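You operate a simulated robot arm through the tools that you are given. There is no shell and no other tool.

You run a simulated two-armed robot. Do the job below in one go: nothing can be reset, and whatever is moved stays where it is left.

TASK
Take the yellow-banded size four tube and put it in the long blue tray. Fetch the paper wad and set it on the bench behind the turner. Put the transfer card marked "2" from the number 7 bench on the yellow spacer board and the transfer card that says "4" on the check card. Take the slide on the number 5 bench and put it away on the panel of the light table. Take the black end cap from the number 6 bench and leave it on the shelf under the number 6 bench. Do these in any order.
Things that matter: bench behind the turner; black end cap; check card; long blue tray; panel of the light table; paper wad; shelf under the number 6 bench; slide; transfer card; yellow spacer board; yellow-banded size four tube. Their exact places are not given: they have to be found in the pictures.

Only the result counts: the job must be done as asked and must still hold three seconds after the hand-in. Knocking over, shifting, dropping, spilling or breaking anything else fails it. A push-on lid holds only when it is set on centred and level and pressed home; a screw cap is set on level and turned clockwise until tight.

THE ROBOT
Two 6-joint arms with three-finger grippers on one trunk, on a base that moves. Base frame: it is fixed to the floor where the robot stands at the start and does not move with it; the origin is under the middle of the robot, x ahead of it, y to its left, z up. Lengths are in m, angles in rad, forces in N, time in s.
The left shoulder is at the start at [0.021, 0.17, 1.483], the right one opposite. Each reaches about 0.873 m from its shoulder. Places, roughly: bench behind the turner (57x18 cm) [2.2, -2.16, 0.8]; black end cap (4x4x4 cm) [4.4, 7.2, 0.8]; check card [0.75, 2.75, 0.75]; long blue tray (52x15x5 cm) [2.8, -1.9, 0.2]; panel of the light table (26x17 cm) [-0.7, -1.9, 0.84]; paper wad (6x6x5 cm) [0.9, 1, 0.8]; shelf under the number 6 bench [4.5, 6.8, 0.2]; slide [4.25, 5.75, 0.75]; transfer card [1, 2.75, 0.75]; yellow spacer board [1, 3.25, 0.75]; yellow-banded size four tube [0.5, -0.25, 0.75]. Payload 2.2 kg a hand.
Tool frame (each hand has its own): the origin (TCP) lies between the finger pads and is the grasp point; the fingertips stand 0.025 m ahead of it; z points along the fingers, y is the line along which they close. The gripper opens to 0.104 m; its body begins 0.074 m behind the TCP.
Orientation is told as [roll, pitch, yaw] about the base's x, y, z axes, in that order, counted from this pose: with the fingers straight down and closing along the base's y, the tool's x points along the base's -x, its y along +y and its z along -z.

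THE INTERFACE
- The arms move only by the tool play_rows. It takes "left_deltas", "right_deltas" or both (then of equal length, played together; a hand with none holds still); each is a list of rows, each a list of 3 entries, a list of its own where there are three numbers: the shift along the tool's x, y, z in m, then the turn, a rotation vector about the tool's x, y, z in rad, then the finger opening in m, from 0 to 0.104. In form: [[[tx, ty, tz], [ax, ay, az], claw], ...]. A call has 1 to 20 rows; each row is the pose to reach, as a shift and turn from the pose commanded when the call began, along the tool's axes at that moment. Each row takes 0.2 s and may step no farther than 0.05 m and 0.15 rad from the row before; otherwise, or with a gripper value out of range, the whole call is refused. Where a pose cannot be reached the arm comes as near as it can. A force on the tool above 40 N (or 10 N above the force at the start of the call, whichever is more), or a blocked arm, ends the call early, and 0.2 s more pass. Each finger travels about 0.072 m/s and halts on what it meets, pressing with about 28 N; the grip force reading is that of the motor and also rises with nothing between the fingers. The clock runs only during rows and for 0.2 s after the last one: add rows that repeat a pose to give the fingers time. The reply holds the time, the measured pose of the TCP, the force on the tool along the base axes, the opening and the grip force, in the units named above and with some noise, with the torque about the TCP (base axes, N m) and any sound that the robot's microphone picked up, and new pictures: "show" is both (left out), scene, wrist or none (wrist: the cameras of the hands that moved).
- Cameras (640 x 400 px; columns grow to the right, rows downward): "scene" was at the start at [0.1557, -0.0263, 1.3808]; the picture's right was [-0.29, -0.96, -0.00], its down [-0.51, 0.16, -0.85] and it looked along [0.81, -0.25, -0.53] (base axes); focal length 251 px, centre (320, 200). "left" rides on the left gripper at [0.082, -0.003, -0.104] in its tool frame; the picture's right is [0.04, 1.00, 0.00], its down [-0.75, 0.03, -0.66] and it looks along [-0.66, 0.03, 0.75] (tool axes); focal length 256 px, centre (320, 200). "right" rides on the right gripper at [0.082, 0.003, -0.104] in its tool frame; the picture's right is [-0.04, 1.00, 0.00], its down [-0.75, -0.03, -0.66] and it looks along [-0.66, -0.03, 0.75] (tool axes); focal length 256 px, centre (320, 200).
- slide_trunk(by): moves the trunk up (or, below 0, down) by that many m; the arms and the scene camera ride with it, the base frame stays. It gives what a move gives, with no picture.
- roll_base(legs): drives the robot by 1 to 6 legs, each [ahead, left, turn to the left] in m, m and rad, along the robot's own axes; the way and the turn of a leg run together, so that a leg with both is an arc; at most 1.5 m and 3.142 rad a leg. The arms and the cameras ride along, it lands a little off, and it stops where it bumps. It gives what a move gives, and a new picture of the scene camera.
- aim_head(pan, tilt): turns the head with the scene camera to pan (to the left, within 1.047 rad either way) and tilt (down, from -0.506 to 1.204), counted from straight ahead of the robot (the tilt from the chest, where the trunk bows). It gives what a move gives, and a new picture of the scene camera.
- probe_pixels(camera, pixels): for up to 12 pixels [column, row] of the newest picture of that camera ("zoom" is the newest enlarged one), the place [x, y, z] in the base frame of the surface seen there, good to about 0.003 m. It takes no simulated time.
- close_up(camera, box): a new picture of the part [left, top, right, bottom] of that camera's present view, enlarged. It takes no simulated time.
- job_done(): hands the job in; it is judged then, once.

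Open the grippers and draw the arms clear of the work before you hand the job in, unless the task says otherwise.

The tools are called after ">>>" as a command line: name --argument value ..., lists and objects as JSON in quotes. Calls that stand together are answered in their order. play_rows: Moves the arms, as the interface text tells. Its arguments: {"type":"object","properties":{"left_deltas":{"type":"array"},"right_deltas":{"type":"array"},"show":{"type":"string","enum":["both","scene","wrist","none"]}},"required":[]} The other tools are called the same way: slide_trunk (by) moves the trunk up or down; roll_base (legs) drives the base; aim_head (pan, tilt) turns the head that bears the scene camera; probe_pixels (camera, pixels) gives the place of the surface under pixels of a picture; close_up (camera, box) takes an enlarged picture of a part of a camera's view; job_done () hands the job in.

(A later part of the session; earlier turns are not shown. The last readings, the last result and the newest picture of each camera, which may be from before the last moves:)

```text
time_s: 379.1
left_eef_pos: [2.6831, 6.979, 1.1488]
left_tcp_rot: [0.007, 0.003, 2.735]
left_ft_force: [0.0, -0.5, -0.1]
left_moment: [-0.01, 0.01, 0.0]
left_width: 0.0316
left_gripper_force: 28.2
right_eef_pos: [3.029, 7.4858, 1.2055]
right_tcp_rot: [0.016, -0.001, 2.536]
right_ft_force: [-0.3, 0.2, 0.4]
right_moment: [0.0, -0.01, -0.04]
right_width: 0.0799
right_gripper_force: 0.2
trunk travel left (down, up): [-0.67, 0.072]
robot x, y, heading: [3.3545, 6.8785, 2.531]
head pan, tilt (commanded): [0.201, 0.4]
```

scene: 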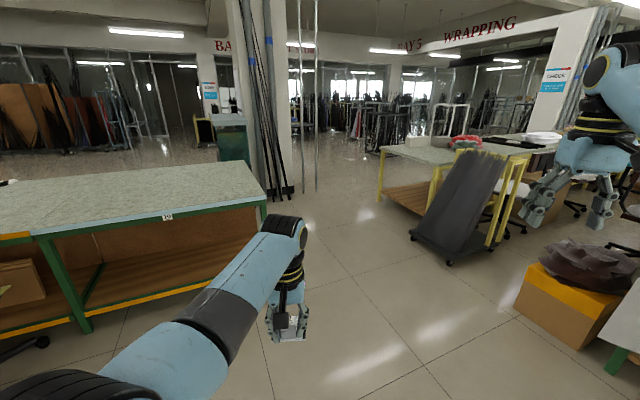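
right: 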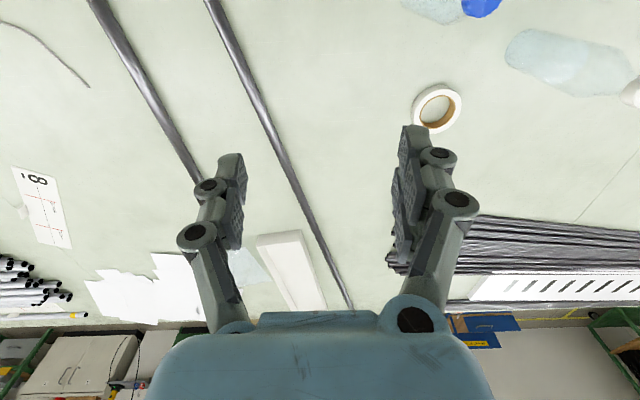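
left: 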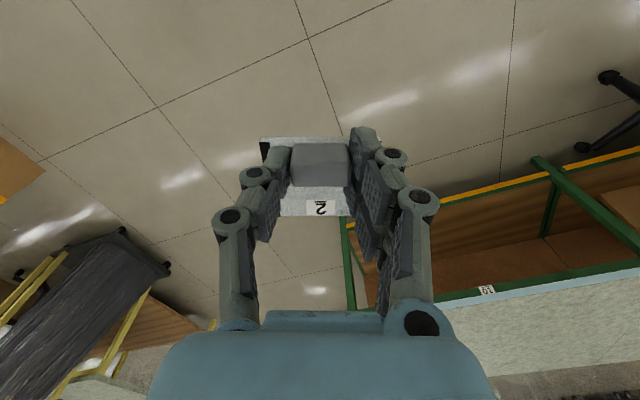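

I bring the left hand nearer the centreline so it will clear the trolley, then drive to the lane's north entrance.

>>> play_rows --left_deltas '[[[0.0067, -0.0441, 0], [0, 0, 0], 0.02], [[0.0133, -0.0882, 0], [0, 0, 0], 0.02], [[0.02, -0.1322, 0], [0, 0, 0], 0.02], [[0.0266, -0.1763, 0], [0, 0, 0], 0.02], [[0.0333, -0.2204, 0], [0, 0, 0], 0.02], [[0.0333, -0.2204, 0], [0, 0, 0], 0.02]]' --show "none"

>>> roll_base --legs '[[0.667, 0.808, 0]]'

>>> roll_base --legs '[[0, 0, 2.181]]'

>>> aim_head --pan 0.0 --tilt 0.6

```text
time_s: 380.5
left_eef_pos: [2.8007, 7.1678, 1.1484]
left_tcp_rot: [0.009, 0.003, 2.734]
left_ft_force: [-0.3, 0.1, -0.3]
left_moment: [0.03, -0.01, 0.01]
left_width: 0.0317
left_gripper_force: 28.3
right_eef_pos: [3.0282, 7.4854, 1.2053]
right_tcp_rot: [0.013, -0.002, 2.535]
right_ft_force: [0.4, 0.1, -0.4]
right_moment: [0.02, -0.03, 0.01]
right_width: 0.0801
right_gripper_force: 0.2
trunk travel left (down, up): [-0.67, 0.072]
robot x, y, heading: [3.3581, 6.8757, 2.527]
head pan, tilt (commanded): [0.201, 0.4]
```

```text
time_s: 385.9
left_eef_pos: [1.786, 6.8642, 1.1477]
left_tcp_rot: [0.01, 0.004, 2.739]
left_ft_force: [-1.1, 0.0, -0.6]
left_moment: [0.0, 0.0, -0.02]
left_width: 0.0317
left_gripper_force: 28.0
right_eef_pos: [2.0142, 7.1815, 1.205]
right_tcp_rot: [0.016, -0.001, 2.536]
right_ft_force: [-0.5, 0.5, 0.1]
right_moment: [-0.02, 0.0, 0.0]
right_width: 0.0803
right_gripper_force: 0.0
trunk travel left (down, up): [-0.67, 0.072]
robot x, y, heading: [2.3396, 6.5764, 2.535]
head pan, tilt (commanded): [0.201, 0.4]
```

scene: 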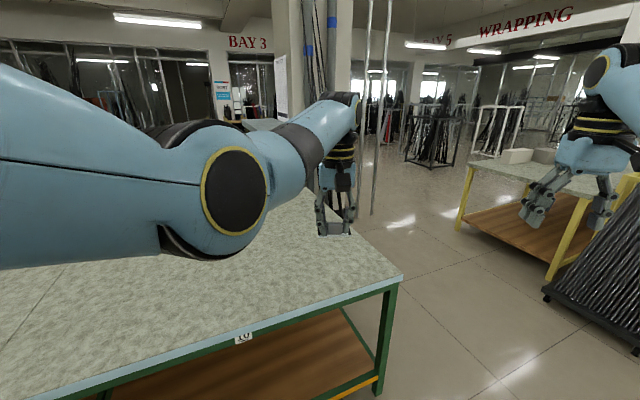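

```text
time_s: 391.5
left_eef_pos: [2.4093, 5.9501, 1.1489]
left_tcp_rot: [0.008, 0.003, -1.391]
left_ft_force: [0.8, 0.3, -0.6]
left_moment: [0.01, 0.0, 0.01]
left_width: 0.0315
left_gripper_force: 28.0
right_eef_pos: [2.0187, 5.965, 1.2052]
right_tcp_rot: [0.014, 0.0, -1.589]
right_ft_force: [0.2, -0.2, -1.1]
right_moment: [0.02, 0.01, 0.0]
right_width: 0.0799
right_gripper_force: 0.0
trunk travel left (down, up): [-0.67, 0.072]
robot x, y, heading: [2.3417, 6.5739, -1.595]
head pan, tilt (commanded): [0.201, 0.4]
```

scene: 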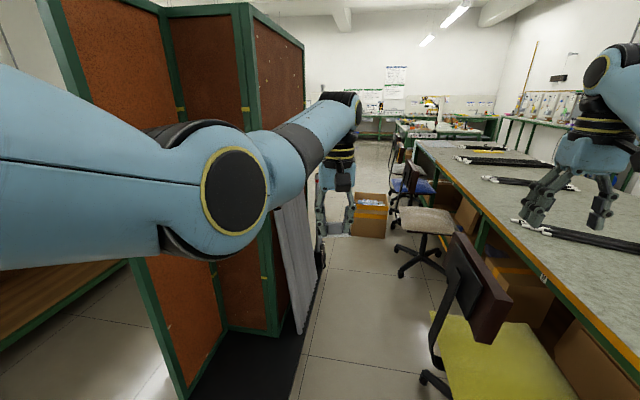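

```text
time_s: 392.2
left_eef_pos: [2.4103, 5.9509, 1.1481]
left_tcp_rot: [0.011, 0.004, -1.388]
left_ft_force: [0.4, -1.1, -0.3]
left_moment: [0.03, 0.04, 0.0]
left_width: 0.0319
left_gripper_force: 28.0
right_eef_pos: [2.0197, 5.9642, 1.2049]
right_tcp_rot: [0.017, -0.002, -1.589]
right_ft_force: [0.2, 0.1, -0.3]
right_moment: [-0.03, 0.01, 0.0]
right_width: 0.0801
right_gripper_force: 0.2
trunk travel left (down, up): [-0.67, 0.072]
robot x, y, heading: [2.3429, 6.5755, -1.595]
head pan, tilt (commanded): [0.0, 0.6]
```

scene: 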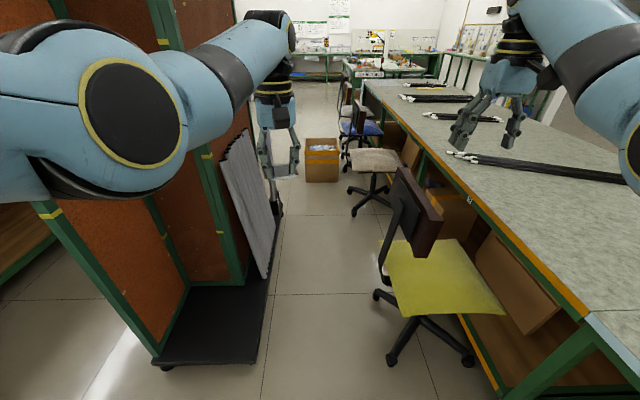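

I look down the lane and probe the trolley's nearest faces at several heights and the chairs.

>>> probe_pixels --camera "scene" --pixels '[[255, 355], [266, 275], [275, 225], [225, 165], [250, 150], [225, 240], [238, 200], [375, 296], [390, 362], [352, 188], [400, 200], [350, 212]]'

>>> probe_pixels --camera "scene" --pixels '[[200, 150], [195, 100], [160, 20], [245, 270], [278, 195], [307, 180], [340, 182], [410, 180], [430, 220], [383, 280], [160, 365], [240, 130]]'

```text
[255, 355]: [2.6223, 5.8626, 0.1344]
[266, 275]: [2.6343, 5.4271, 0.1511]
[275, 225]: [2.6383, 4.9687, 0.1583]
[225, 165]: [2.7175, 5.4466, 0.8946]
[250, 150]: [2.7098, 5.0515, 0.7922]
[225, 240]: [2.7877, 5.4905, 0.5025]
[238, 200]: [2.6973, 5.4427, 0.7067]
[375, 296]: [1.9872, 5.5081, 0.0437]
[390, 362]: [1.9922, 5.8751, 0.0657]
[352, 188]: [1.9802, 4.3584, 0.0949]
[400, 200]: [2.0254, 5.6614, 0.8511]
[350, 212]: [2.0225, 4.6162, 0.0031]
```

```text
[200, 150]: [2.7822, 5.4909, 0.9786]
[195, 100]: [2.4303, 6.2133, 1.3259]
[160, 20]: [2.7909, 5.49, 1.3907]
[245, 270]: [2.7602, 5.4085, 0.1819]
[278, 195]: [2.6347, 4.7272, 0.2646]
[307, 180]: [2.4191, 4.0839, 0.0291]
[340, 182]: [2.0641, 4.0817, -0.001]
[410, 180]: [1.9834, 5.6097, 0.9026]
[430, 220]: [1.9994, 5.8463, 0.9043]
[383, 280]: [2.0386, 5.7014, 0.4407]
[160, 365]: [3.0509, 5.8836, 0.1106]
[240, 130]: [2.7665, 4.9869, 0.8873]
```

Trolley edge x≈2.62–2.64, chairs' edge x≈2.04: the lane centre is x≈2.333 with ~5 cm clearance for the base. I correct heading and drive south in two legs.

>>> roll_base --legs '[[0, -0.008, 0.023]]'

>>> roll_base --legs '[[0.9, 0, 0]]'

```text
time_s: 393.0
left_eef_pos: [2.4173, 5.952, 1.1478]
left_tcp_rot: [0.008, 0.003, -1.366]
left_ft_force: [0.1, -0.7, -0.5]
left_moment: [0.01, -0.02, 0.02]
left_width: 0.0319
left_gripper_force: 28.1
right_eef_pos: [2.0251, 5.9579, 1.2053]
right_tcp_rot: [0.012, -0.002, -1.565]
right_ft_force: [-0.3, -0.6, -0.9]
right_moment: [-0.03, 0.0, 0.01]
right_width: 0.0802
right_gripper_force: 0.1
trunk travel left (down, up): [-0.67, 0.072]
robot x, y, heading: [2.3356, 6.5765, -1.57]
head pan, tilt (commanded): [0.0, 0.6]
```

scene: 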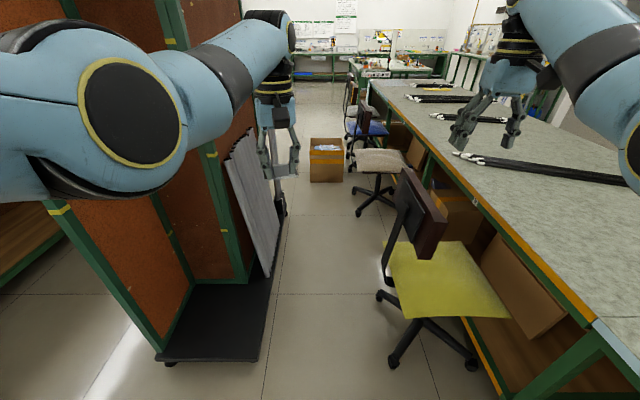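

```text
time_s: 397.7
left_eef_pos: [2.4329, 5.0445, 1.1475]
left_tcp_rot: [0.009, 0.004, -1.351]
left_ft_force: [0.6, 1.1, -0.1]
left_moment: [0.03, 0.0, -0.03]
left_width: 0.0317
left_gripper_force: 28.0
right_eef_pos: [2.0413, 5.0451, 1.2046]
right_tcp_rot: [0.014, -0.002, -1.554]
right_ft_force: [0.2, 0.9, -0.1]
right_moment: [0.03, 0.01, 0.01]
right_width: 0.0802
right_gripper_force: 0.0
trunk travel left (down, up): [-0.67, 0.072]
robot x, y, heading: [2.3474, 5.6638, -1.556]
head pan, tilt (commanded): [0.0, 0.6]
```

scene: 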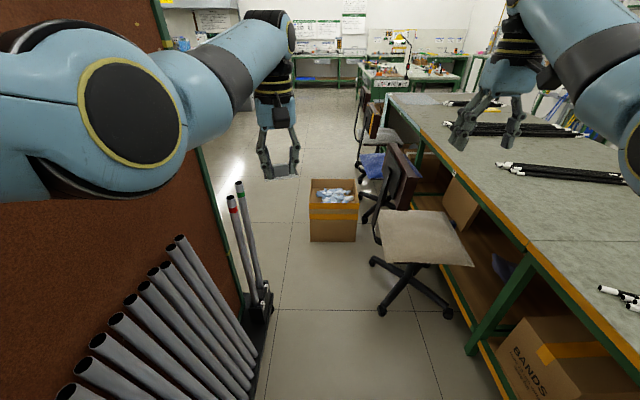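

Slight drift; I correct and continue south.

>>> roll_base --legs '[[0, -0.015, -0.018], [0.64, 0, 0]]'

>>> roll_base --legs '[[0.6, 0, 0]]'

```text
time_s: 401.8
left_eef_pos: [2.411, 4.3857, 1.1489]
left_tcp_rot: [0.009, 0.003, -1.362]
left_ft_force: [0.4, -0.5, -1.7]
left_moment: [0.03, 0.0, -0.03]
left_width: 0.0316
left_gripper_force: 27.9
right_eef_pos: [2.0217, 4.3897, 1.205]
right_tcp_rot: [0.016, -0.002, -1.561]
right_ft_force: [-0.2, -0.5, -0.5]
right_moment: [-0.03, -0.01, -0.03]
right_width: 0.0798
right_gripper_force: 0.1
trunk travel left (down, up): [-0.67, 0.072]
robot x, y, heading: [2.3292, 5.0078, -1.56]
head pan, tilt (commanded): [0.0, 0.6]
```

scene: 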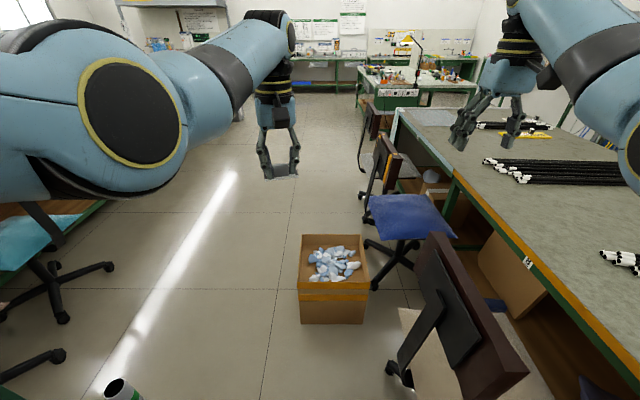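

```text
time_s: 405.1
left_eef_pos: [2.4118, 3.7867, 1.1475]
left_tcp_rot: [0.007, 0.004, -1.366]
left_ft_force: [-0.7, 0.3, -1.0]
left_moment: [0.0, 0.02, 0.0]
left_width: 0.0314
left_gripper_force: 28.0
right_eef_pos: [2.0206, 3.7928, 1.2044]
right_tcp_rot: [0.017, -0.001, -1.565]
right_ft_force: [-0.6, -0.3, 0.3]
right_moment: [-0.02, -0.01, 0.03]
right_width: 0.0799
right_gripper_force: 0.1
trunk travel left (down, up): [-0.67, 0.072]
robot x, y, heading: [2.3299, 4.4096, -1.568]
head pan, tilt (commanded): [0.0, 0.6]
```

scene: 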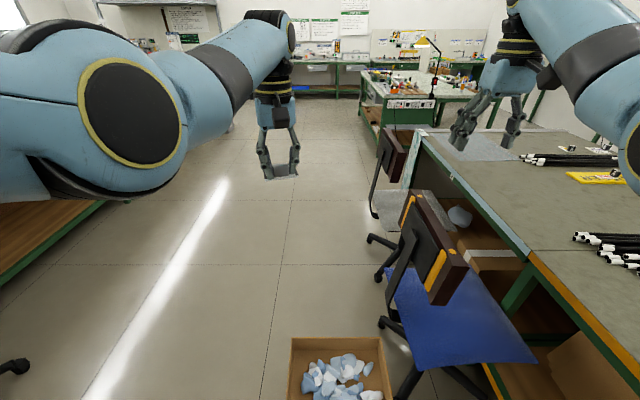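

At (2.330, 4.410). I edge forward 3 cm and turn to face west, as in the earlier passage.

>>> roll_base --legs '[[0.03, 0, 0], [0, 0, -1.571]]'

```text
time_s: 409.7
left_eef_pos: [1.711, 4.2805, 1.1487]
left_tcp_rot: [0.009, 0.003, -2.911]
left_ft_force: [0.2, -0.3, -0.1]
left_moment: [-0.02, 0.01, 0.0]
left_width: 0.0319
left_gripper_force: 27.8
right_eef_pos: [1.7046, 4.6729, 1.2055]
right_tcp_rot: [0.015, -0.002, -3.109]
right_ft_force: [-0.2, 0.3, 0.0]
right_moment: [0.06, 0.03, -0.03]
right_width: 0.0799
right_gripper_force: 0.1
trunk travel left (down, up): [-0.67, 0.072]
robot x, y, heading: [2.3304, 4.3788, -3.108]
head pan, tilt (commanded): [0.0, 0.6]
```

scene: 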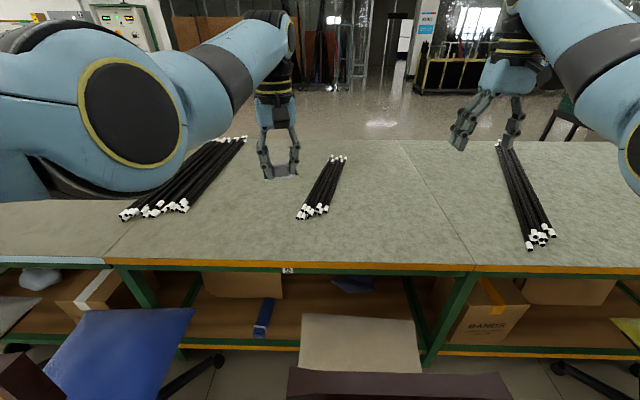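

Now I reverse the S-curve: back east between the trolley and the box in small steps.

>>> roll_base --legs '[[0, 0, -0.033], [-0.275, 0.035, 0]]'

>>> roll_base --legs '[[-0.2, 0.17, 0]]'

```text
time_s: 412.0
left_eef_pos: [1.9774, 4.2666, 1.148]
left_tcp_rot: [0.009, 0.004, -2.945]
left_ft_force: [0.2, 0.6, -0.7]
left_moment: [0.0, 0.0, 0.0]
left_width: 0.0317
left_gripper_force: 28.4
right_eef_pos: [1.9872, 4.6553, 1.2064]
right_tcp_rot: [0.014, -0.003, 3.137]
right_ft_force: [0.3, -0.5, 1.0]
right_moment: [0.0, -0.01, 0.01]
right_width: 0.08
right_gripper_force: 0.1
trunk travel left (down, up): [-0.67, 0.072]
robot x, y, heading: [2.5988, 4.341, 3.134]
head pan, tilt (commanded): [0.0, 0.6]
```

scene: 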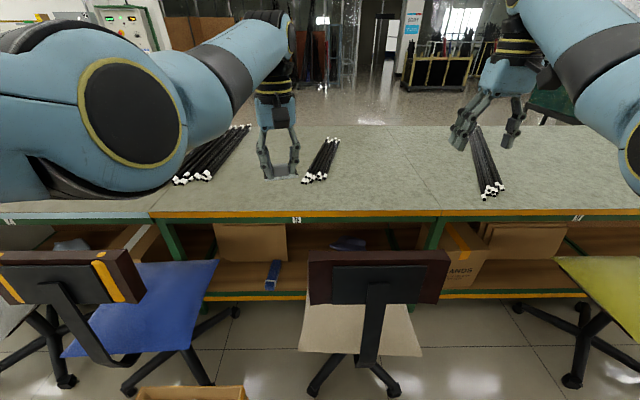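

```text
time_s: 413.9
left_eef_pos: [2.1783, 4.094, 1.1483]
left_tcp_rot: [0.007, 0.004, -2.948]
left_ft_force: [0.0, 0.4, 0.7]
left_moment: [0.02, 0.02, 0.01]
left_width: 0.0311
left_gripper_force: 28.3
right_eef_pos: [2.1883, 4.4847, 1.2058]
right_tcp_rot: [0.016, -0.002, 3.134]
right_ft_force: [0.1, 0.6, -0.5]
right_moment: [0.04, 0.03, 0.01]
right_width: 0.08
right_gripper_force: 0.1
trunk travel left (down, up): [-0.67, 0.072]
robot x, y, heading: [2.8044, 4.1654, 3.133]
head pan, tilt (commanded): [0.0, 0.6]
```

scene: 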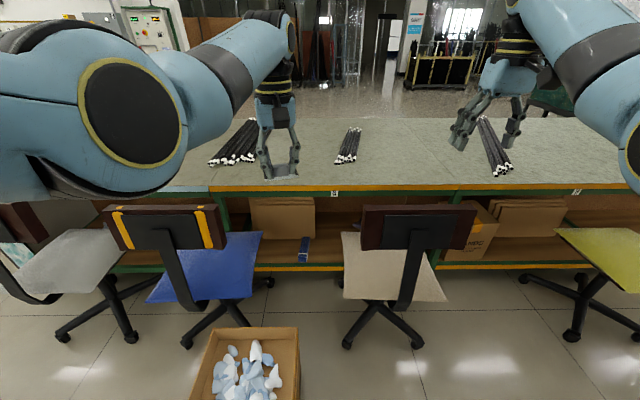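

Through the narrow part. I sidestep south along the aisle to y≈2.0.

>>> roll_base --legs '[[0, 1.1, 0.008], [0, 1.05, 0]]'

>>> roll_base --legs '[[0, 0, 3.14]]'

```text
time_s: 424.6
left_eef_pos: [2.1472, 1.9287, 1.1489]
left_tcp_rot: [0.011, 0.003, -2.942]
left_ft_force: [-0.9, -0.4, 0.3]
left_moment: [0.04, -0.01, 0.01]
left_width: 0.0316
left_gripper_force: 28.3
right_eef_pos: [2.1558, 2.3197, 1.2043]
right_tcp_rot: [0.016, -0.002, 3.142]
right_ft_force: [-0.2, 0.7, -0.6]
right_moment: [0.03, 0.01, 0.04]
right_width: 0.08
right_gripper_force: 0.1
trunk travel left (down, up): [-0.67, 0.072]
robot x, y, heading: [2.7708, 2.0067, 3.137]
head pan, tilt (commanded): [0.0, 0.6]
```

scene: 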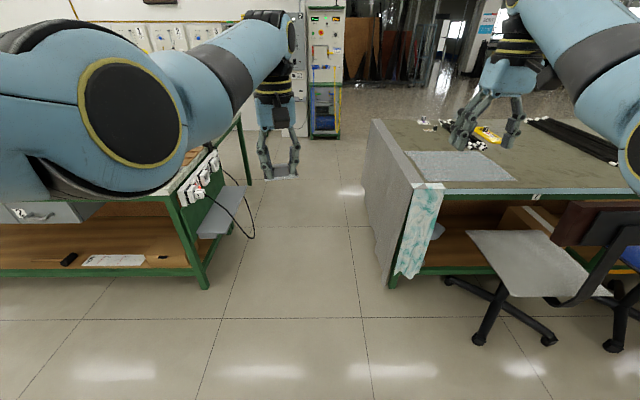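

```text
time_s: 432.4
left_eef_pos: [3.3918, 2.0913, 1.1478]
left_tcp_rot: [0.009, 0.003, 0.211]
left_ft_force: [0.5, -0.2, -0.4]
left_moment: [0.04, 0.01, 0.02]
left_width: 0.0317
left_gripper_force: 27.7
right_eef_pos: [3.3893, 1.6994, 1.2054]
right_tcp_rot: [0.014, -0.001, 0.011]
right_ft_force: [-0.3, 1.0, -0.5]
right_moment: [-0.03, 0.01, -0.01]
right_width: 0.0799
right_gripper_force: 0.1
trunk travel left (down, up): [-0.67, 0.072]
robot x, y, heading: [2.7705, 2.0026, 0.006]
head pan, tilt (commanded): [0.0, 0.6]
```

scene: 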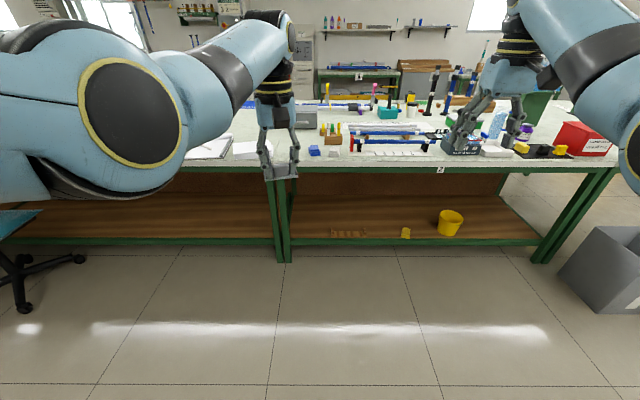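

I'm facing east now. I swing the right hand out to the robot's right side, low and close, ready to take the wad from the bench end later.

>>> play_rows --right_deltas '[[[0.0284, -0.0304, 0.0221], [0, 0, 0], 0.08], [[0.0569, -0.0609, 0.0443], [0, 0, 0], 0.08], [[0.0853, -0.0913, 0.0664], [0, 0, 0], 0.08], [[0.1137, -0.1217, 0.0886], [0, 0, 0], 0.08], [[0.1421, -0.1521, 0.1107], [0, 0, 0], 0.08], [[0.1706, -0.1826, 0.1329], [0, 0, 0], 0.08], [[0.199, -0.213, 0.155], [0, 0, 0], 0.08], [[0.2415, -0.228, 0.1725], [0, 0, 0], 0.08], [[0.284, -0.243, 0.19], [0, 0, 0], 0.08], [[0.3265, -0.258, 0.2075], [0, 0, 0], 0.08], [[0.369, -0.273, 0.225], [0, 0, 0], 0.08], [[0.409, -0.266, 0.232], [0, 0, 0], 0.08], [[0.449, -0.26, 0.239], [0, 0, 0], 0.08], [[0.489, -0.253, 0.245], [0, 0, 0], 0.08], [[0.489, -0.253, 0.245], [0, 0, 0], 0.08]]' --show "scene"

```text
time_s: 435.6
left_eef_pos: [3.3925, 2.0909, 1.1477]
left_tcp_rot: [0.01, 0.004, 0.211]
left_ft_force: [0.9, -0.7, -0.9]
left_moment: [-0.02, 0.0, -0.01]
left_width: 0.0314
left_gripper_force: 28.3
right_eef_pos: [2.9086, 1.4462, 0.936]
right_tcp_rot: [0.014, -0.002, 0.011]
right_ft_force: [-0.1, 0.6, 0.8]
right_moment: [0.0, 0.05, 0.02]
right_width: 0.08
right_gripper_force: 0.0
right hand out of reach, approached as far as the arm can: row 1, 2, 13, 14, 15
trunk travel left (down, up): [-0.67, 0.072]
robot x, y, heading: [2.7689, 2.0085, 0.007]
head pan, tilt (commanded): [0.0, 0.6]
```

scene: 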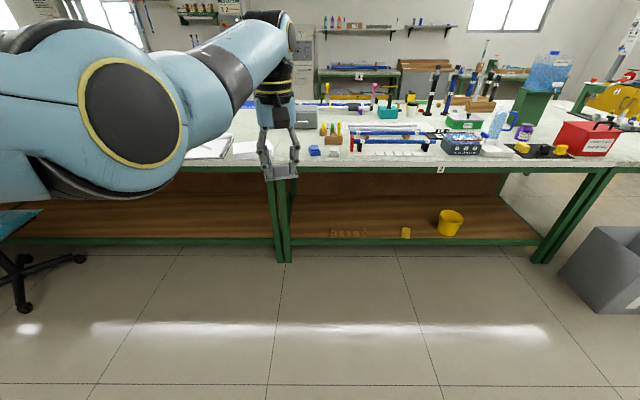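

The right hand is tucked at the side (robot frame about (0.14, -0.56)). I back up west through the gap, keeping a bit north of the lamp and sockets.

>>> roll_base --legs '[[0, 0.04, -0.007], [-1.0, 0, 0]]'

>>> aim_head --pan -1.04 --tilt 0.5

```text
time_s: 441.3
left_eef_pos: [2.3813, 2.1274, 1.1485]
left_tcp_rot: [0.008, 0.002, 0.19]
left_ft_force: [0.1, 0.2, -0.5]
left_moment: [-0.01, -0.05, 0.01]
left_width: 0.0316
left_gripper_force: 27.9
right_eef_pos: [1.8816, 1.4931, 0.9361]
right_tcp_rot: [0.016, -0.002, -0.015]
right_ft_force: [-0.7, 0.2, 0.3]
right_moment: [0.01, -0.01, 0.04]
right_width: 0.0798
right_gripper_force: 0.1
trunk travel left (down, up): [-0.67, 0.072]
robot x, y, heading: [1.7591, 2.0586, -0.02]
head pan, tilt (commanded): [0.0, 0.6]
```

scene: 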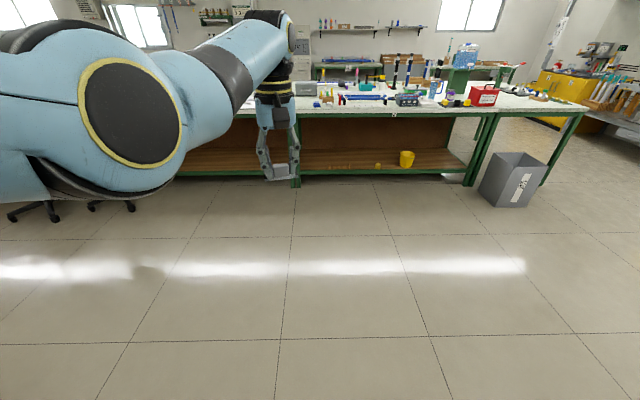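

```text
time_s: 442.6
left_eef_pos: [2.3819, 2.127, 1.1491]
left_tcp_rot: [0.008, 0.003, 0.188]
left_ft_force: [0.2, 0.3, -0.5]
left_moment: [-0.01, -0.02, 0.0]
left_width: 0.0315
left_gripper_force: 28.4
right_eef_pos: [1.8827, 1.4938, 0.9353]
right_tcp_rot: [0.016, -0.001, -0.013]
right_ft_force: [0.0, 1.0, -0.3]
right_moment: [0.0, 0.0, -0.02]
right_width: 0.0798
right_gripper_force: 0.1
trunk travel left (down, up): [-0.67, 0.072]
robot x, y, heading: [1.7573, 2.0578, -0.019]
head pan, tilt (commanded): [-1.04, 0.499]
```

scene: 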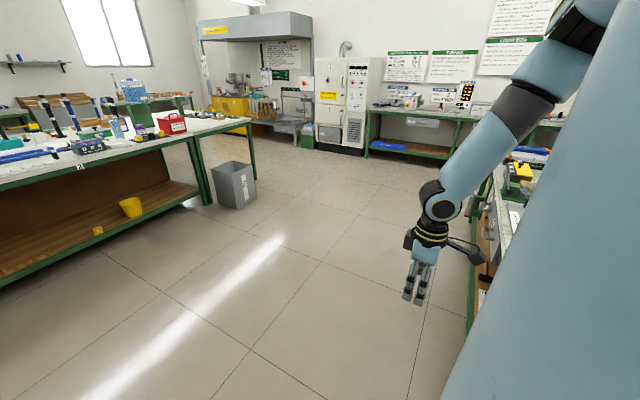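

I correct the heading and continue back to x≈0.81, then look at the wad area.

>>> roll_base --legs '[[0, 0, 0.019], [-0.94, 0, 0]]'

>>> aim_head --pan -1.04 --tilt 0.75

```text
time_s: 447.8
left_eef_pos: [1.4445, 2.1393, 1.1485]
left_tcp_rot: [0.008, 0.004, 0.217]
left_ft_force: [0.1, 0.5, -0.5]
left_moment: [0.01, -0.02, 0.01]
left_width: 0.0314
left_gripper_force: 28.0
right_eef_pos: [0.9649, 1.4897, 0.9342]
right_tcp_rot: [0.016, 0.0, 0.017]
right_ft_force: [0.6, 0.6, 0.6]
right_moment: [-0.03, 0.01, -0.04]
right_width: 0.0801
right_gripper_force: 0.1
trunk travel left (down, up): [-0.67, 0.072]
robot x, y, heading: [0.8243, 2.0535, 0.016]
head pan, tilt (commanded): [-1.04, 0.499]
```

scene: 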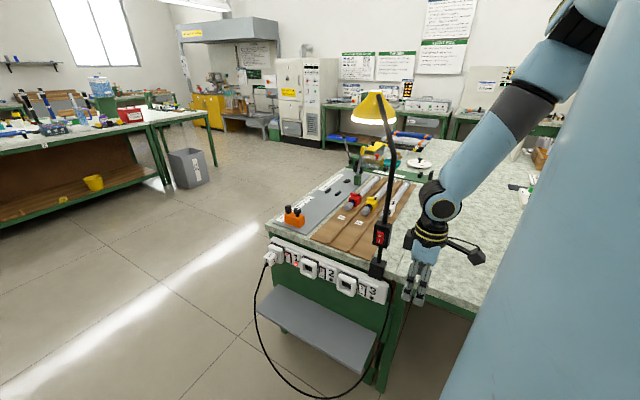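

```text
time_s: 448.6
left_eef_pos: [1.4448, 2.1396, 1.1477]
left_tcp_rot: [0.009, 0.003, 0.216]
left_ft_force: [0.9, -0.1, -1.1]
left_moment: [0.0, -0.03, -0.01]
left_width: 0.0316
left_gripper_force: 28.1
right_eef_pos: [0.9643, 1.4925, 0.9356]
right_tcp_rot: [0.016, -0.001, 0.018]
right_ft_force: [0.2, 0.4, -0.7]
right_moment: [0.01, 0.02, 0.03]
right_width: 0.0803
right_gripper_force: 0.0
trunk travel left (down, up): [-0.67, 0.072]
robot x, y, heading: [0.825, 2.0536, 0.018]
head pan, tilt (commanded): [-1.04, 0.75]
```

scene: 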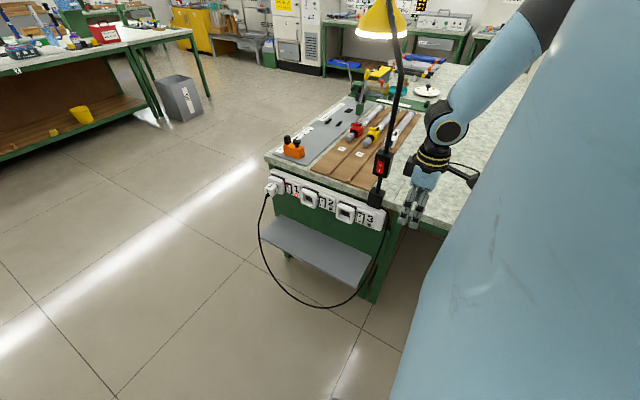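

I probe the pole, switch, ledge and cable near the hand's path, and check the right wrist view.

>>> probe_pixels --camera "scene" --pixels '[[390, 130], [381, 165], [376, 195], [400, 70], [365, 290], [360, 260], [385, 235], [345, 300], [385, 35], [360, 30], [405, 40], [378, 300]]'

>>> close_up --camera "right" --box '[0, 0, 640, 400]'

```text
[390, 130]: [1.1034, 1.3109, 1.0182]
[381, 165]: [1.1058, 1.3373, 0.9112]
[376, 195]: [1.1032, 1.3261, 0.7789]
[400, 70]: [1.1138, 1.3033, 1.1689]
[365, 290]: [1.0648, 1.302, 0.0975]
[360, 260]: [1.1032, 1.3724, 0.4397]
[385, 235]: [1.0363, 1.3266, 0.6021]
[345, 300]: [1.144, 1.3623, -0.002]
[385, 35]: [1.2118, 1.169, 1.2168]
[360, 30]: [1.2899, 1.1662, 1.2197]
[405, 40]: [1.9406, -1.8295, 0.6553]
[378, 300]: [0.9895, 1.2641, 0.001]
```

```text
1.00 times, centred on (320, 200) of right (not enlarged: the box is as wide or as high as the picture)
```

zoom: 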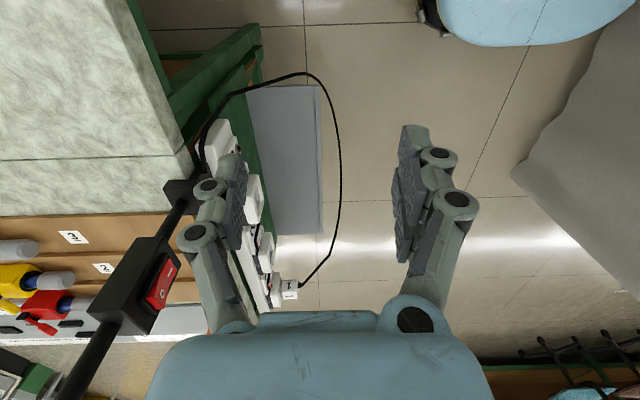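

>>> probe_pixels --camera "scene" --pixels '[[445, 128], [480, 95], [510, 60], [540, 15], [430, 150], [420, 215], [470, 180], [520, 90]]'

```text
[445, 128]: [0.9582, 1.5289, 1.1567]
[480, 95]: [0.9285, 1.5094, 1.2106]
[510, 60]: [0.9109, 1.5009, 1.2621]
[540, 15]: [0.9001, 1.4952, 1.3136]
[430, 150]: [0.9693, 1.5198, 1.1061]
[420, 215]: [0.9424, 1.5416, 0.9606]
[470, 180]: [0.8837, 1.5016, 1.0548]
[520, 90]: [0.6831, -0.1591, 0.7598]
```

The forearm hangs nearly vertically from a high elbow, which is good here. I shift right (south) 0.47 m and slightly back so the hand comes over the bench near the wad.

>>> roll_base --legs '[[-0.035, 0, -0.018], [0, -0.24, 0]]'

>>> roll_base --legs '[[0, -0.23, 0]]'

>>> close_up --camera "right" --box '[0, 0, 640, 400]'

```text
time_s: 450.9
left_eef_pos: [1.4106, 1.8792, 1.1467]
left_tcp_rot: [0.01, 0.004, 0.197]
left_ft_force: [-0.1, 0.1, 0.0]
left_moment: [-0.01, 0.01, -0.03]
left_width: 0.0316
left_gripper_force: 28.0
right_eef_pos: [0.9167, 1.2396, 0.9354]
right_tcp_rot: [0.016, -0.003, -0.003]
right_ft_force: [-0.1, 0.5, 0.0]
right_moment: [0.03, 0.0, 0.02]
right_width: 0.0799
right_gripper_force: 0.1
trunk travel left (down, up): [-0.67, 0.072]
robot x, y, heading: [0.788, 1.8007, -0.008]
head pan, tilt (commanded): [-1.04, 0.75]
```

scene: 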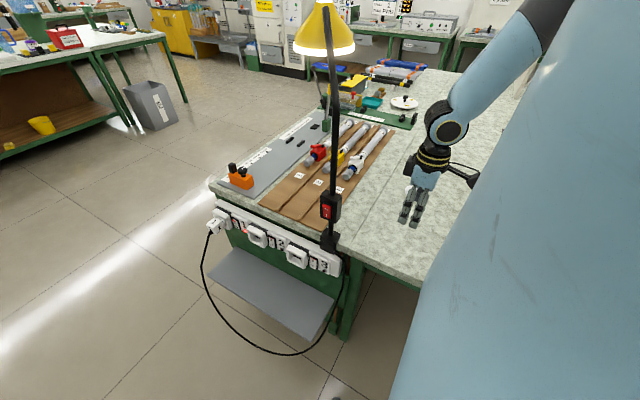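

```text
time_s: 452.6
left_eef_pos: [1.4061, 1.6556, 1.1481]
left_tcp_rot: [0.01, 0.004, 0.203]
left_ft_force: [0.3, -0.8, 0.0]
left_moment: [0.05, 0.0, 0.05]
left_width: 0.0315
left_gripper_force: 27.7
right_eef_pos: [0.918, 1.015, 0.9349]
right_tcp_rot: [0.017, -0.002, 0.0]
right_ft_force: [0.3, -0.5, 0.1]
right_moment: [0.0, -0.02, -0.03]
right_width: 0.0802
right_gripper_force: 0.1
trunk travel left (down, up): [-0.67, 0.072]
robot x, y, heading: [0.7867, 1.5752, -0.007]
head pan, tilt (commanded): [-1.04, 0.75]
```

scene: 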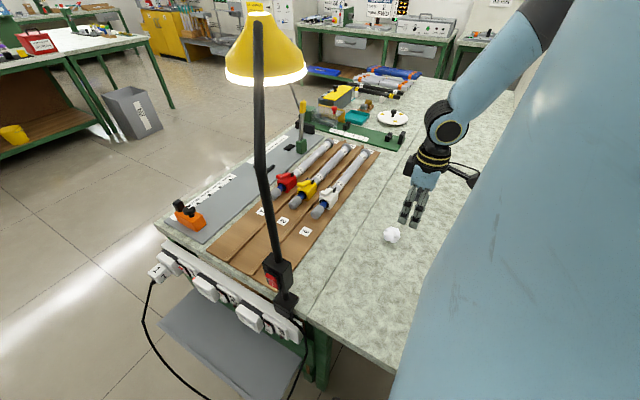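

```text
1.00 times, centred on (320, 200) of right (not enlarged: the box is as wide or as high as the picture)
```

zoom: 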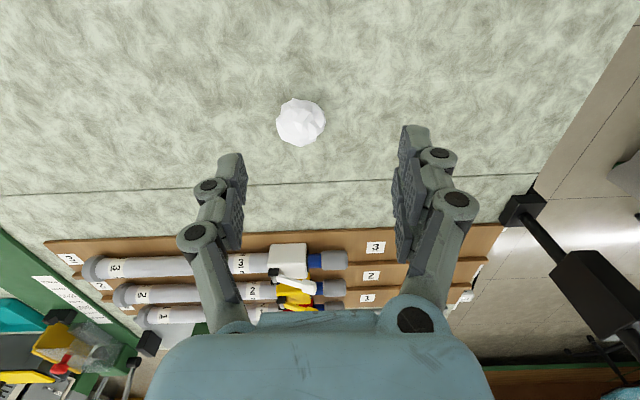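

The wad is at (301, 121) in the right wrist view. I probe it with both cameras.

>>> probe_pixels --camera "right" --pixels '[[301, 121], [301, 105], [301, 138], [283, 121], [320, 121]]'

>>> probe_pixels --camera "scene" --pixels '[[392, 235], [392, 228], [386, 235], [398, 235], [392, 241]]'

```text
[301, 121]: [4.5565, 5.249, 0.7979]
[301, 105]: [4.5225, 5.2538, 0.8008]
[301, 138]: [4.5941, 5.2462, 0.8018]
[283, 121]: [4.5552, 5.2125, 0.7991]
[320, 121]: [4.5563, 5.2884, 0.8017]
```

```text
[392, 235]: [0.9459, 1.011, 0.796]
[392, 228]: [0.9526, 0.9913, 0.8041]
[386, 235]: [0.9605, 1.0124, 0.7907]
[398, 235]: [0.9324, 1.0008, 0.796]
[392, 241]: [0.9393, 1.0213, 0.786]
```

The wad's centre is about (0.948, 0.992), top ≈0.81. I open the hand to 0.10, move over it and descend to z≈0.79.

>>> play_rows --right_deltas '[[[-0.015, -0.012, 0.0], [0, 0, 0], 0.1], [[-0.03, -0.023, 0.02], [0, 0, 0], 0.1], [[-0.03, -0.023, 0.05], [0, 0, 0], 0.1], [[-0.03, -0.023, 0.08], [0, 0, 0], 0.1], [[-0.03, -0.023, 0.08], [0, 0, 0], 0.1]]' --show "wrist"

```text
time_s: 453.8
left_eef_pos: [1.4068, 1.6563, 1.1484]
left_tcp_rot: [0.01, 0.004, 0.202]
left_ft_force: [0.3, 0.2, -0.4]
left_moment: [0.0, 0.01, 0.01]
left_width: 0.0316
left_gripper_force: 28.3
right_eef_pos: [0.9469, 0.9948, 0.8541]
right_tcp_rot: [0.015, -0.003, 0.001]
right_ft_force: [-0.8, 0.2, -0.2]
right_moment: [-0.01, -0.02, -0.02]
right_width: 0.1
right_gripper_force: 0.0
trunk travel left (down, up): [-0.67, 0.072]
robot x, y, heading: [0.785, 1.5767, -0.009]
head pan, tilt (commanded): [-1.04, 0.75]
```

right: 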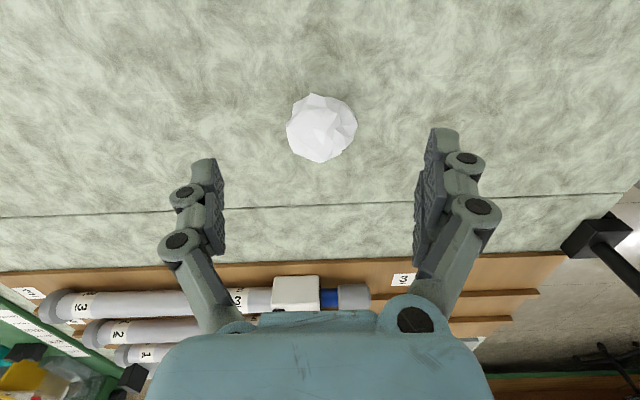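

The wad is centred at (321, 128), exactly under the TCP. I descend 6.4 cm and close on it.

>>> play_rows --right_deltas '[[[0, 0, 0.03], [0, 0, 0], 0.1], [[0, 0, 0.055], [0, 0, 0], 0.1], [[0, 0, 0.063], [0, 0, 0], 0.1], [[0, 0, 0.063], [0, 0, 0], 0.085], [[0, 0, 0.063], [0, 0, 0], 0.07], [[0, 0, 0.063], [0, 0, 0], 0.06], [[0, 0, 0.063], [0, 0, 0], 0.05], [[0, 0, 0.063], [0, 0, 0], 0.04], [[0, 0, 0.063], [0, 0, 0], 0.04]]' --show "wrist"

```text
time_s: 455.8
left_eef_pos: [1.4085, 1.6571, 1.1476]
left_tcp_rot: [0.009, 0.003, 0.201]
left_ft_force: [-1.2, -1.0, -0.3]
left_moment: [0.02, 0.03, 0.02]
left_width: 0.0315
left_gripper_force: 28.1
right_eef_pos: [0.9496, 0.9957, 0.7926]
right_tcp_rot: [0.016, -0.001, 0.0]
right_ft_force: [0.7, 0.2, 0.2]
right_moment: [0.0, 0.01, 0.03]
right_width: 0.0499
right_gripper_force: 28.2
trunk travel left (down, up): [-0.67, 0.072]
robot x, y, heading: [0.788, 1.5785, -0.008]
head pan, tilt (commanded): [-1.04, 0.75]
```

right: 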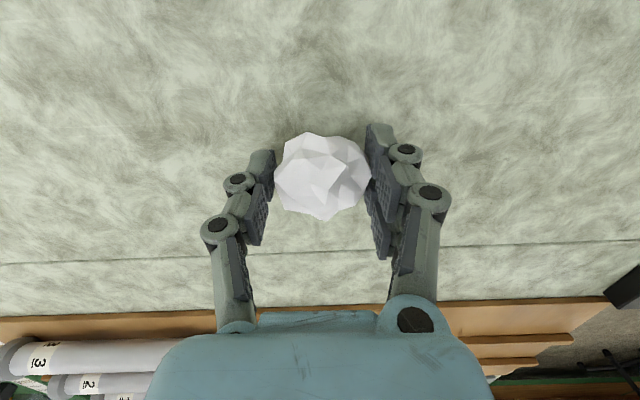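

The wad is gripped (opening 0.050). I lift it 0.15 m and pull back to the earlier tucked position.

>>> play_rows --right_deltas '[[[0, 0, -0.04], [0, 0, 0], 0.04], [[0, 0, -0.08], [0, 0, 0], 0.04], [[0.01, 0.007, -0.12], [0, 0, 0], 0.04], [[0.02, 0.015, -0.145], [0, 0, 0], 0.04], [[0.03, 0.02, -0.145], [0, 0, 0], 0.04], [[0.03, 0.02, -0.145], [0, 0, 0], 0.04]]'

```text
time_s: 457.2
left_eef_pos: [1.407, 1.6565, 1.1478]
left_tcp_rot: [0.009, 0.004, 0.2]
left_ft_force: [0.3, -0.7, -0.7]
left_moment: [-0.04, -0.03, 0.01]
left_width: 0.0316
left_gripper_force: 27.7
right_eef_pos: [0.9202, 1.0121, 0.9369]
right_tcp_rot: [0.015, -0.003, 0.0]
right_ft_force: [0.5, -0.6, 0.6]
right_moment: [0.01, 0.0, -0.02]
right_width: 0.0499
right_gripper_force: 28.3
trunk travel left (down, up): [-0.67, 0.072]
robot x, y, heading: [0.7863, 1.5825, -0.004]
head pan, tilt (commanded): [-1.04, 0.75]
```

scene: 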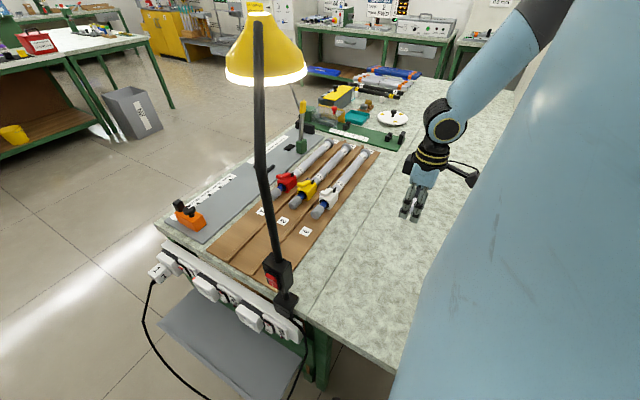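
right: 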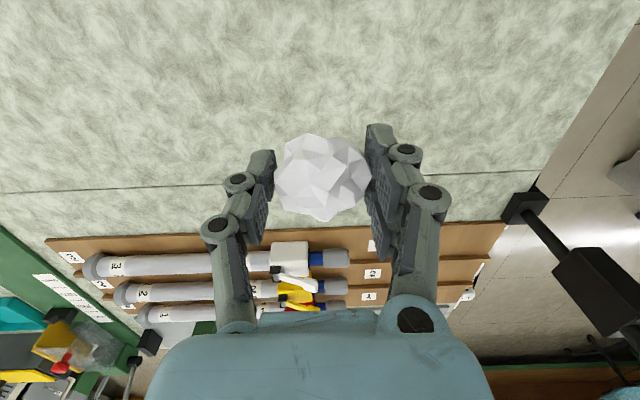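

The wad is held. I shift north out of the bench end and drive east through the gap to the aisle.

>>> roll_base --legs '[[0, 0.48, 0.004], [1.1, 0, 0]]'

>>> roll_base --legs '[[0.65, 0, 0]]'

```text
time_s: 465.1
left_eef_pos: [2.4708, 2.1473, 1.1474]
left_tcp_rot: [0.008, 0.005, 0.21]
left_ft_force: [0.2, 0.5, 0.0]
left_moment: [0.01, 0.0, -0.01]
left_width: 0.0314
left_gripper_force: 27.8
right_eef_pos: [1.989, 1.4978, 0.9374]
right_tcp_rot: [0.015, -0.002, 0.009]
right_ft_force: [1.1, 0.6, -0.4]
right_moment: [0.01, -0.02, 0.01]
right_width: 0.0499
right_gripper_force: 28.1
trunk travel left (down, up): [-0.67, 0.072]
robot x, y, heading: [1.8483, 2.0628, 0.006]
head pan, tilt (commanded): [-1.04, 0.75]
```

scene: 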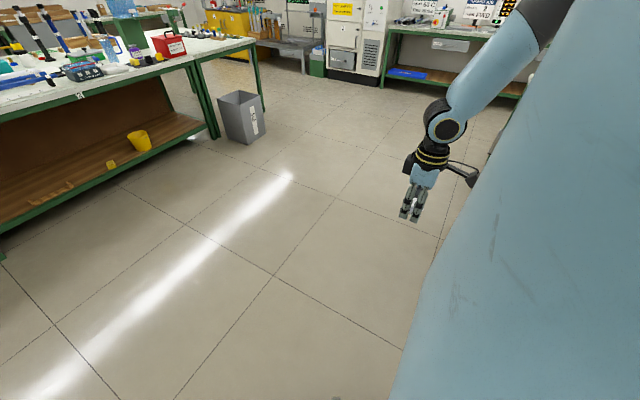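

```text
time_s: 468.6
left_eef_pos: [3.102, 2.142, 1.1476]
left_tcp_rot: [0.006, 0.002, 0.202]
left_ft_force: [-0.3, -0.6, 0.4]
left_moment: [0.02, 0.01, -0.04]
left_width: 0.0318
left_gripper_force: 27.7
right_eef_pos: [2.6142, 1.4969, 0.9366]
right_tcp_rot: [0.015, -0.003, 0.001]
right_ft_force: [0.1, -0.1, -0.6]
right_moment: [0.03, 0.01, 0.01]
right_width: 0.0498
right_gripper_force: 28.3
trunk travel left (down, up): [-0.67, 0.072]
robot x, y, heading: [2.4783, 2.0622, -0.006]
head pan, tilt (commanded): [-1.04, 0.75]
```

scene: 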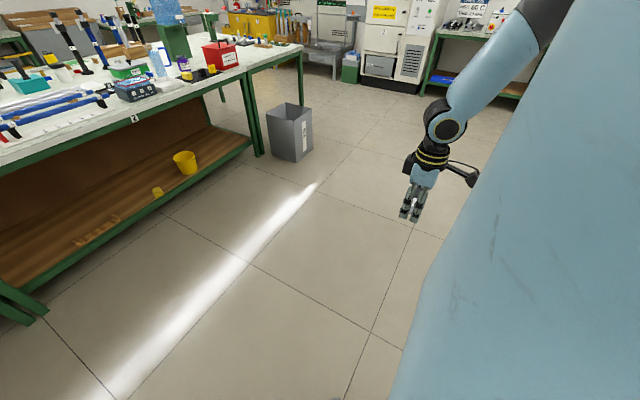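

I bring the right hand with the wad back to a forward travel pose.

>>> play_rows --right_deltas '[[[-0.038, -0.005, -0.014], [0, 0, 0], 0.04], [[-0.076, -0.01, -0.028], [0, 0, 0], 0.04], [[-0.114, -0.015, -0.043], [0, 0, 0], 0.04], [[-0.157, 0.0, -0.06], [0, 0, 0], 0.04], [[-0.199, 0.015, -0.078], [0, 0, 0], 0.04], [[-0.242, 0.03, -0.095], [0, 0, 0], 0.04], [[-0.284, 0.045, -0.113], [0, 0, 0], 0.04], [[-0.3065, 0.079, -0.1255], [0, 0, 0], 0.04], [[-0.329, 0.1125, -0.138], [0, 0, 0], 0.04], [[-0.3515, 0.146, -0.1505], [0, 0, 0], 0.04], [[-0.374, 0.18, -0.163], [0, 0, 0], 0.04], [[-0.3965, 0.214, -0.1755], [0, 0, 0], 0.04], [[-0.419, 0.2475, -0.188], [0, 0, 0], 0.04], [[-0.4415, 0.281, -0.2005], [0, 0, 0], 0.04], [[-0.464, 0.315, -0.213], [0, 0, 0], 0.04], [[-0.464, 0.315, -0.213], [0, 0, 0], 0.04]]' --show "wrist"

```text
time_s: 472.0
left_eef_pos: [3.1008, 2.1429, 1.149]
left_tcp_rot: [0.009, 0.003, 0.201]
left_ft_force: [0.4, -0.7, -0.6]
left_moment: [0.04, -0.01, -0.02]
left_width: 0.0315
left_gripper_force: 28.1
right_eef_pos: [3.0763, 1.8091, 1.1564]
right_tcp_rot: [0.016, -0.002, 0.001]
right_ft_force: [-0.6, 0.1, -0.5]
right_moment: [0.03, 0.0, 0.01]
right_width: 0.0496
right_gripper_force: 28.5
trunk travel left (down, up): [-0.67, 0.072]
robot x, y, heading: [2.4791, 2.0647, -0.008]
head pan, tilt (commanded): [-1.04, 0.75]
```

right: 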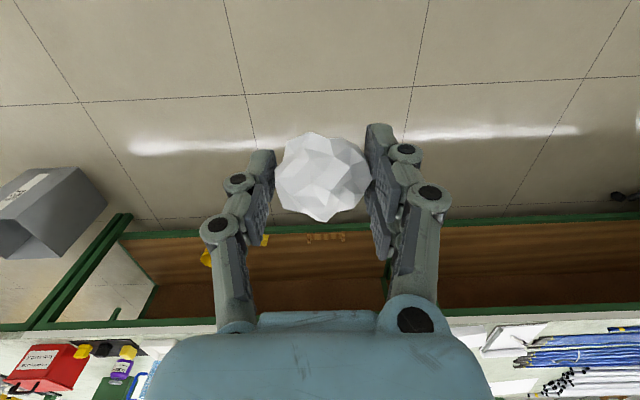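

I turn south and drive down the aisle to the turner bench.

>>> roll_base --legs '[[0, 0, -1.563], [1.5, 0, 0], [1.4, 0, 0]]'

>>> aim_head --pan -0.15 --tilt 0.5

```text
time_s: 489.8
left_eef_pos: [2.5745, -1.4452, 1.1484]
left_tcp_rot: [0.008, 0.003, -1.382]
left_ft_force: [-0.1, -0.6, 0.1]
left_moment: [0.03, -0.01, 0.0]
left_width: 0.0315
left_gripper_force: 27.9
right_eef_pos: [2.2425, -1.4161, 1.1552]
right_tcp_rot: [0.016, -0.001, -1.583]
right_ft_force: [0.1, -0.7, -0.1]
right_moment: [0.01, 0.0, -0.03]
right_width: 0.0496
right_gripper_force: 28.2
trunk travel left (down, up): [-0.67, 0.072]
robot x, y, heading: [2.5046, -0.8178, -1.587]
head pan, tilt (commanded): [-1.04, 0.75]
```

scene: 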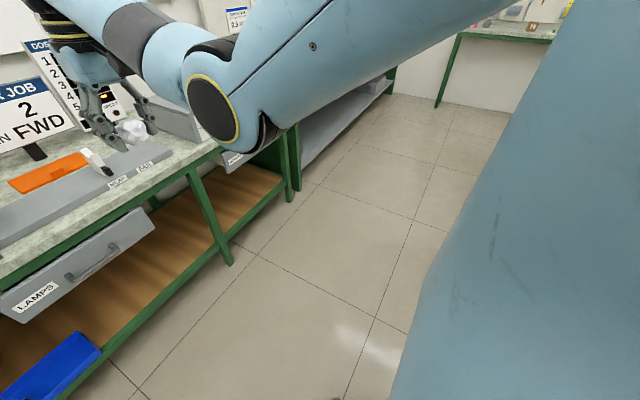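

```text
time_s: 491.0
left_eef_pos: [2.5735, -1.4454, 1.1491]
left_tcp_rot: [0.009, 0.004, -1.382]
left_ft_force: [0.2, -0.5, 0.6]
left_moment: [0.01, -0.01, 0.02]
left_width: 0.0316
left_gripper_force: 27.7
right_eef_pos: [2.2418, -1.4181, 1.155]
right_tcp_rot: [0.016, 0.0, -1.58]
right_ft_force: [-0.8, 0.0, -0.6]
right_moment: [-0.04, -0.01, 0.01]
right_width: 0.0495
right_gripper_force: 27.6
trunk travel left (down, up): [-0.67, 0.072]
robot x, y, heading: [2.5011, -0.8203, -1.59]
head pan, tilt (commanded): [-0.15, 0.499]
```

scene: 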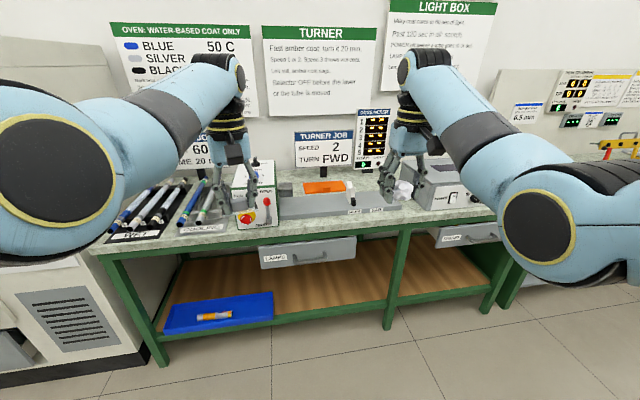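

I zoom in on the turner and the strip of bench behind it.

>>> close_up --camera "scene" --box '[225, 125, 425, 235]'

>>> probe_pixels --camera "scene" --pixels '[[325, 187], [300, 187], [350, 186], [365, 190], [375, 182], [325, 178], [290, 190], [310, 205], [365, 208], [348, 185], [400, 205], [325, 210]]'

```text
3.20 times, centred on (325, 180) of scene
```

zoom: 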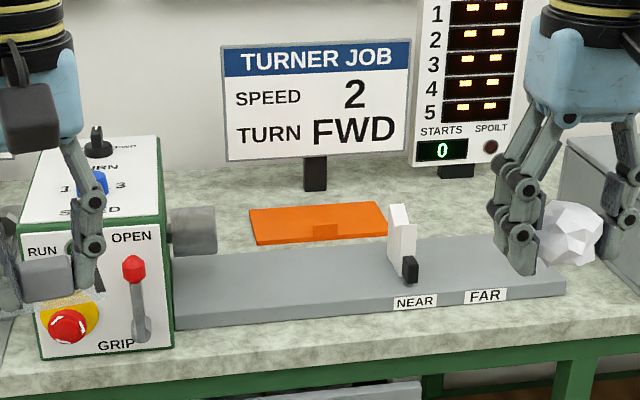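

```text
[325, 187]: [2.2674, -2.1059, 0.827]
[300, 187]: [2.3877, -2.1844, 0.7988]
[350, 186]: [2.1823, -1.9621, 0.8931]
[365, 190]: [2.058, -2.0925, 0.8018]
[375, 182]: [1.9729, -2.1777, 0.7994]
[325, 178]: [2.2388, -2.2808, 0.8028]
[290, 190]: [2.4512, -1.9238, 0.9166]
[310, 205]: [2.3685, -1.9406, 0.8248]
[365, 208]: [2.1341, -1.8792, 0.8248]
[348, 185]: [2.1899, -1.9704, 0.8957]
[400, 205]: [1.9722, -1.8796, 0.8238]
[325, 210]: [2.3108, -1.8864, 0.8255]
```

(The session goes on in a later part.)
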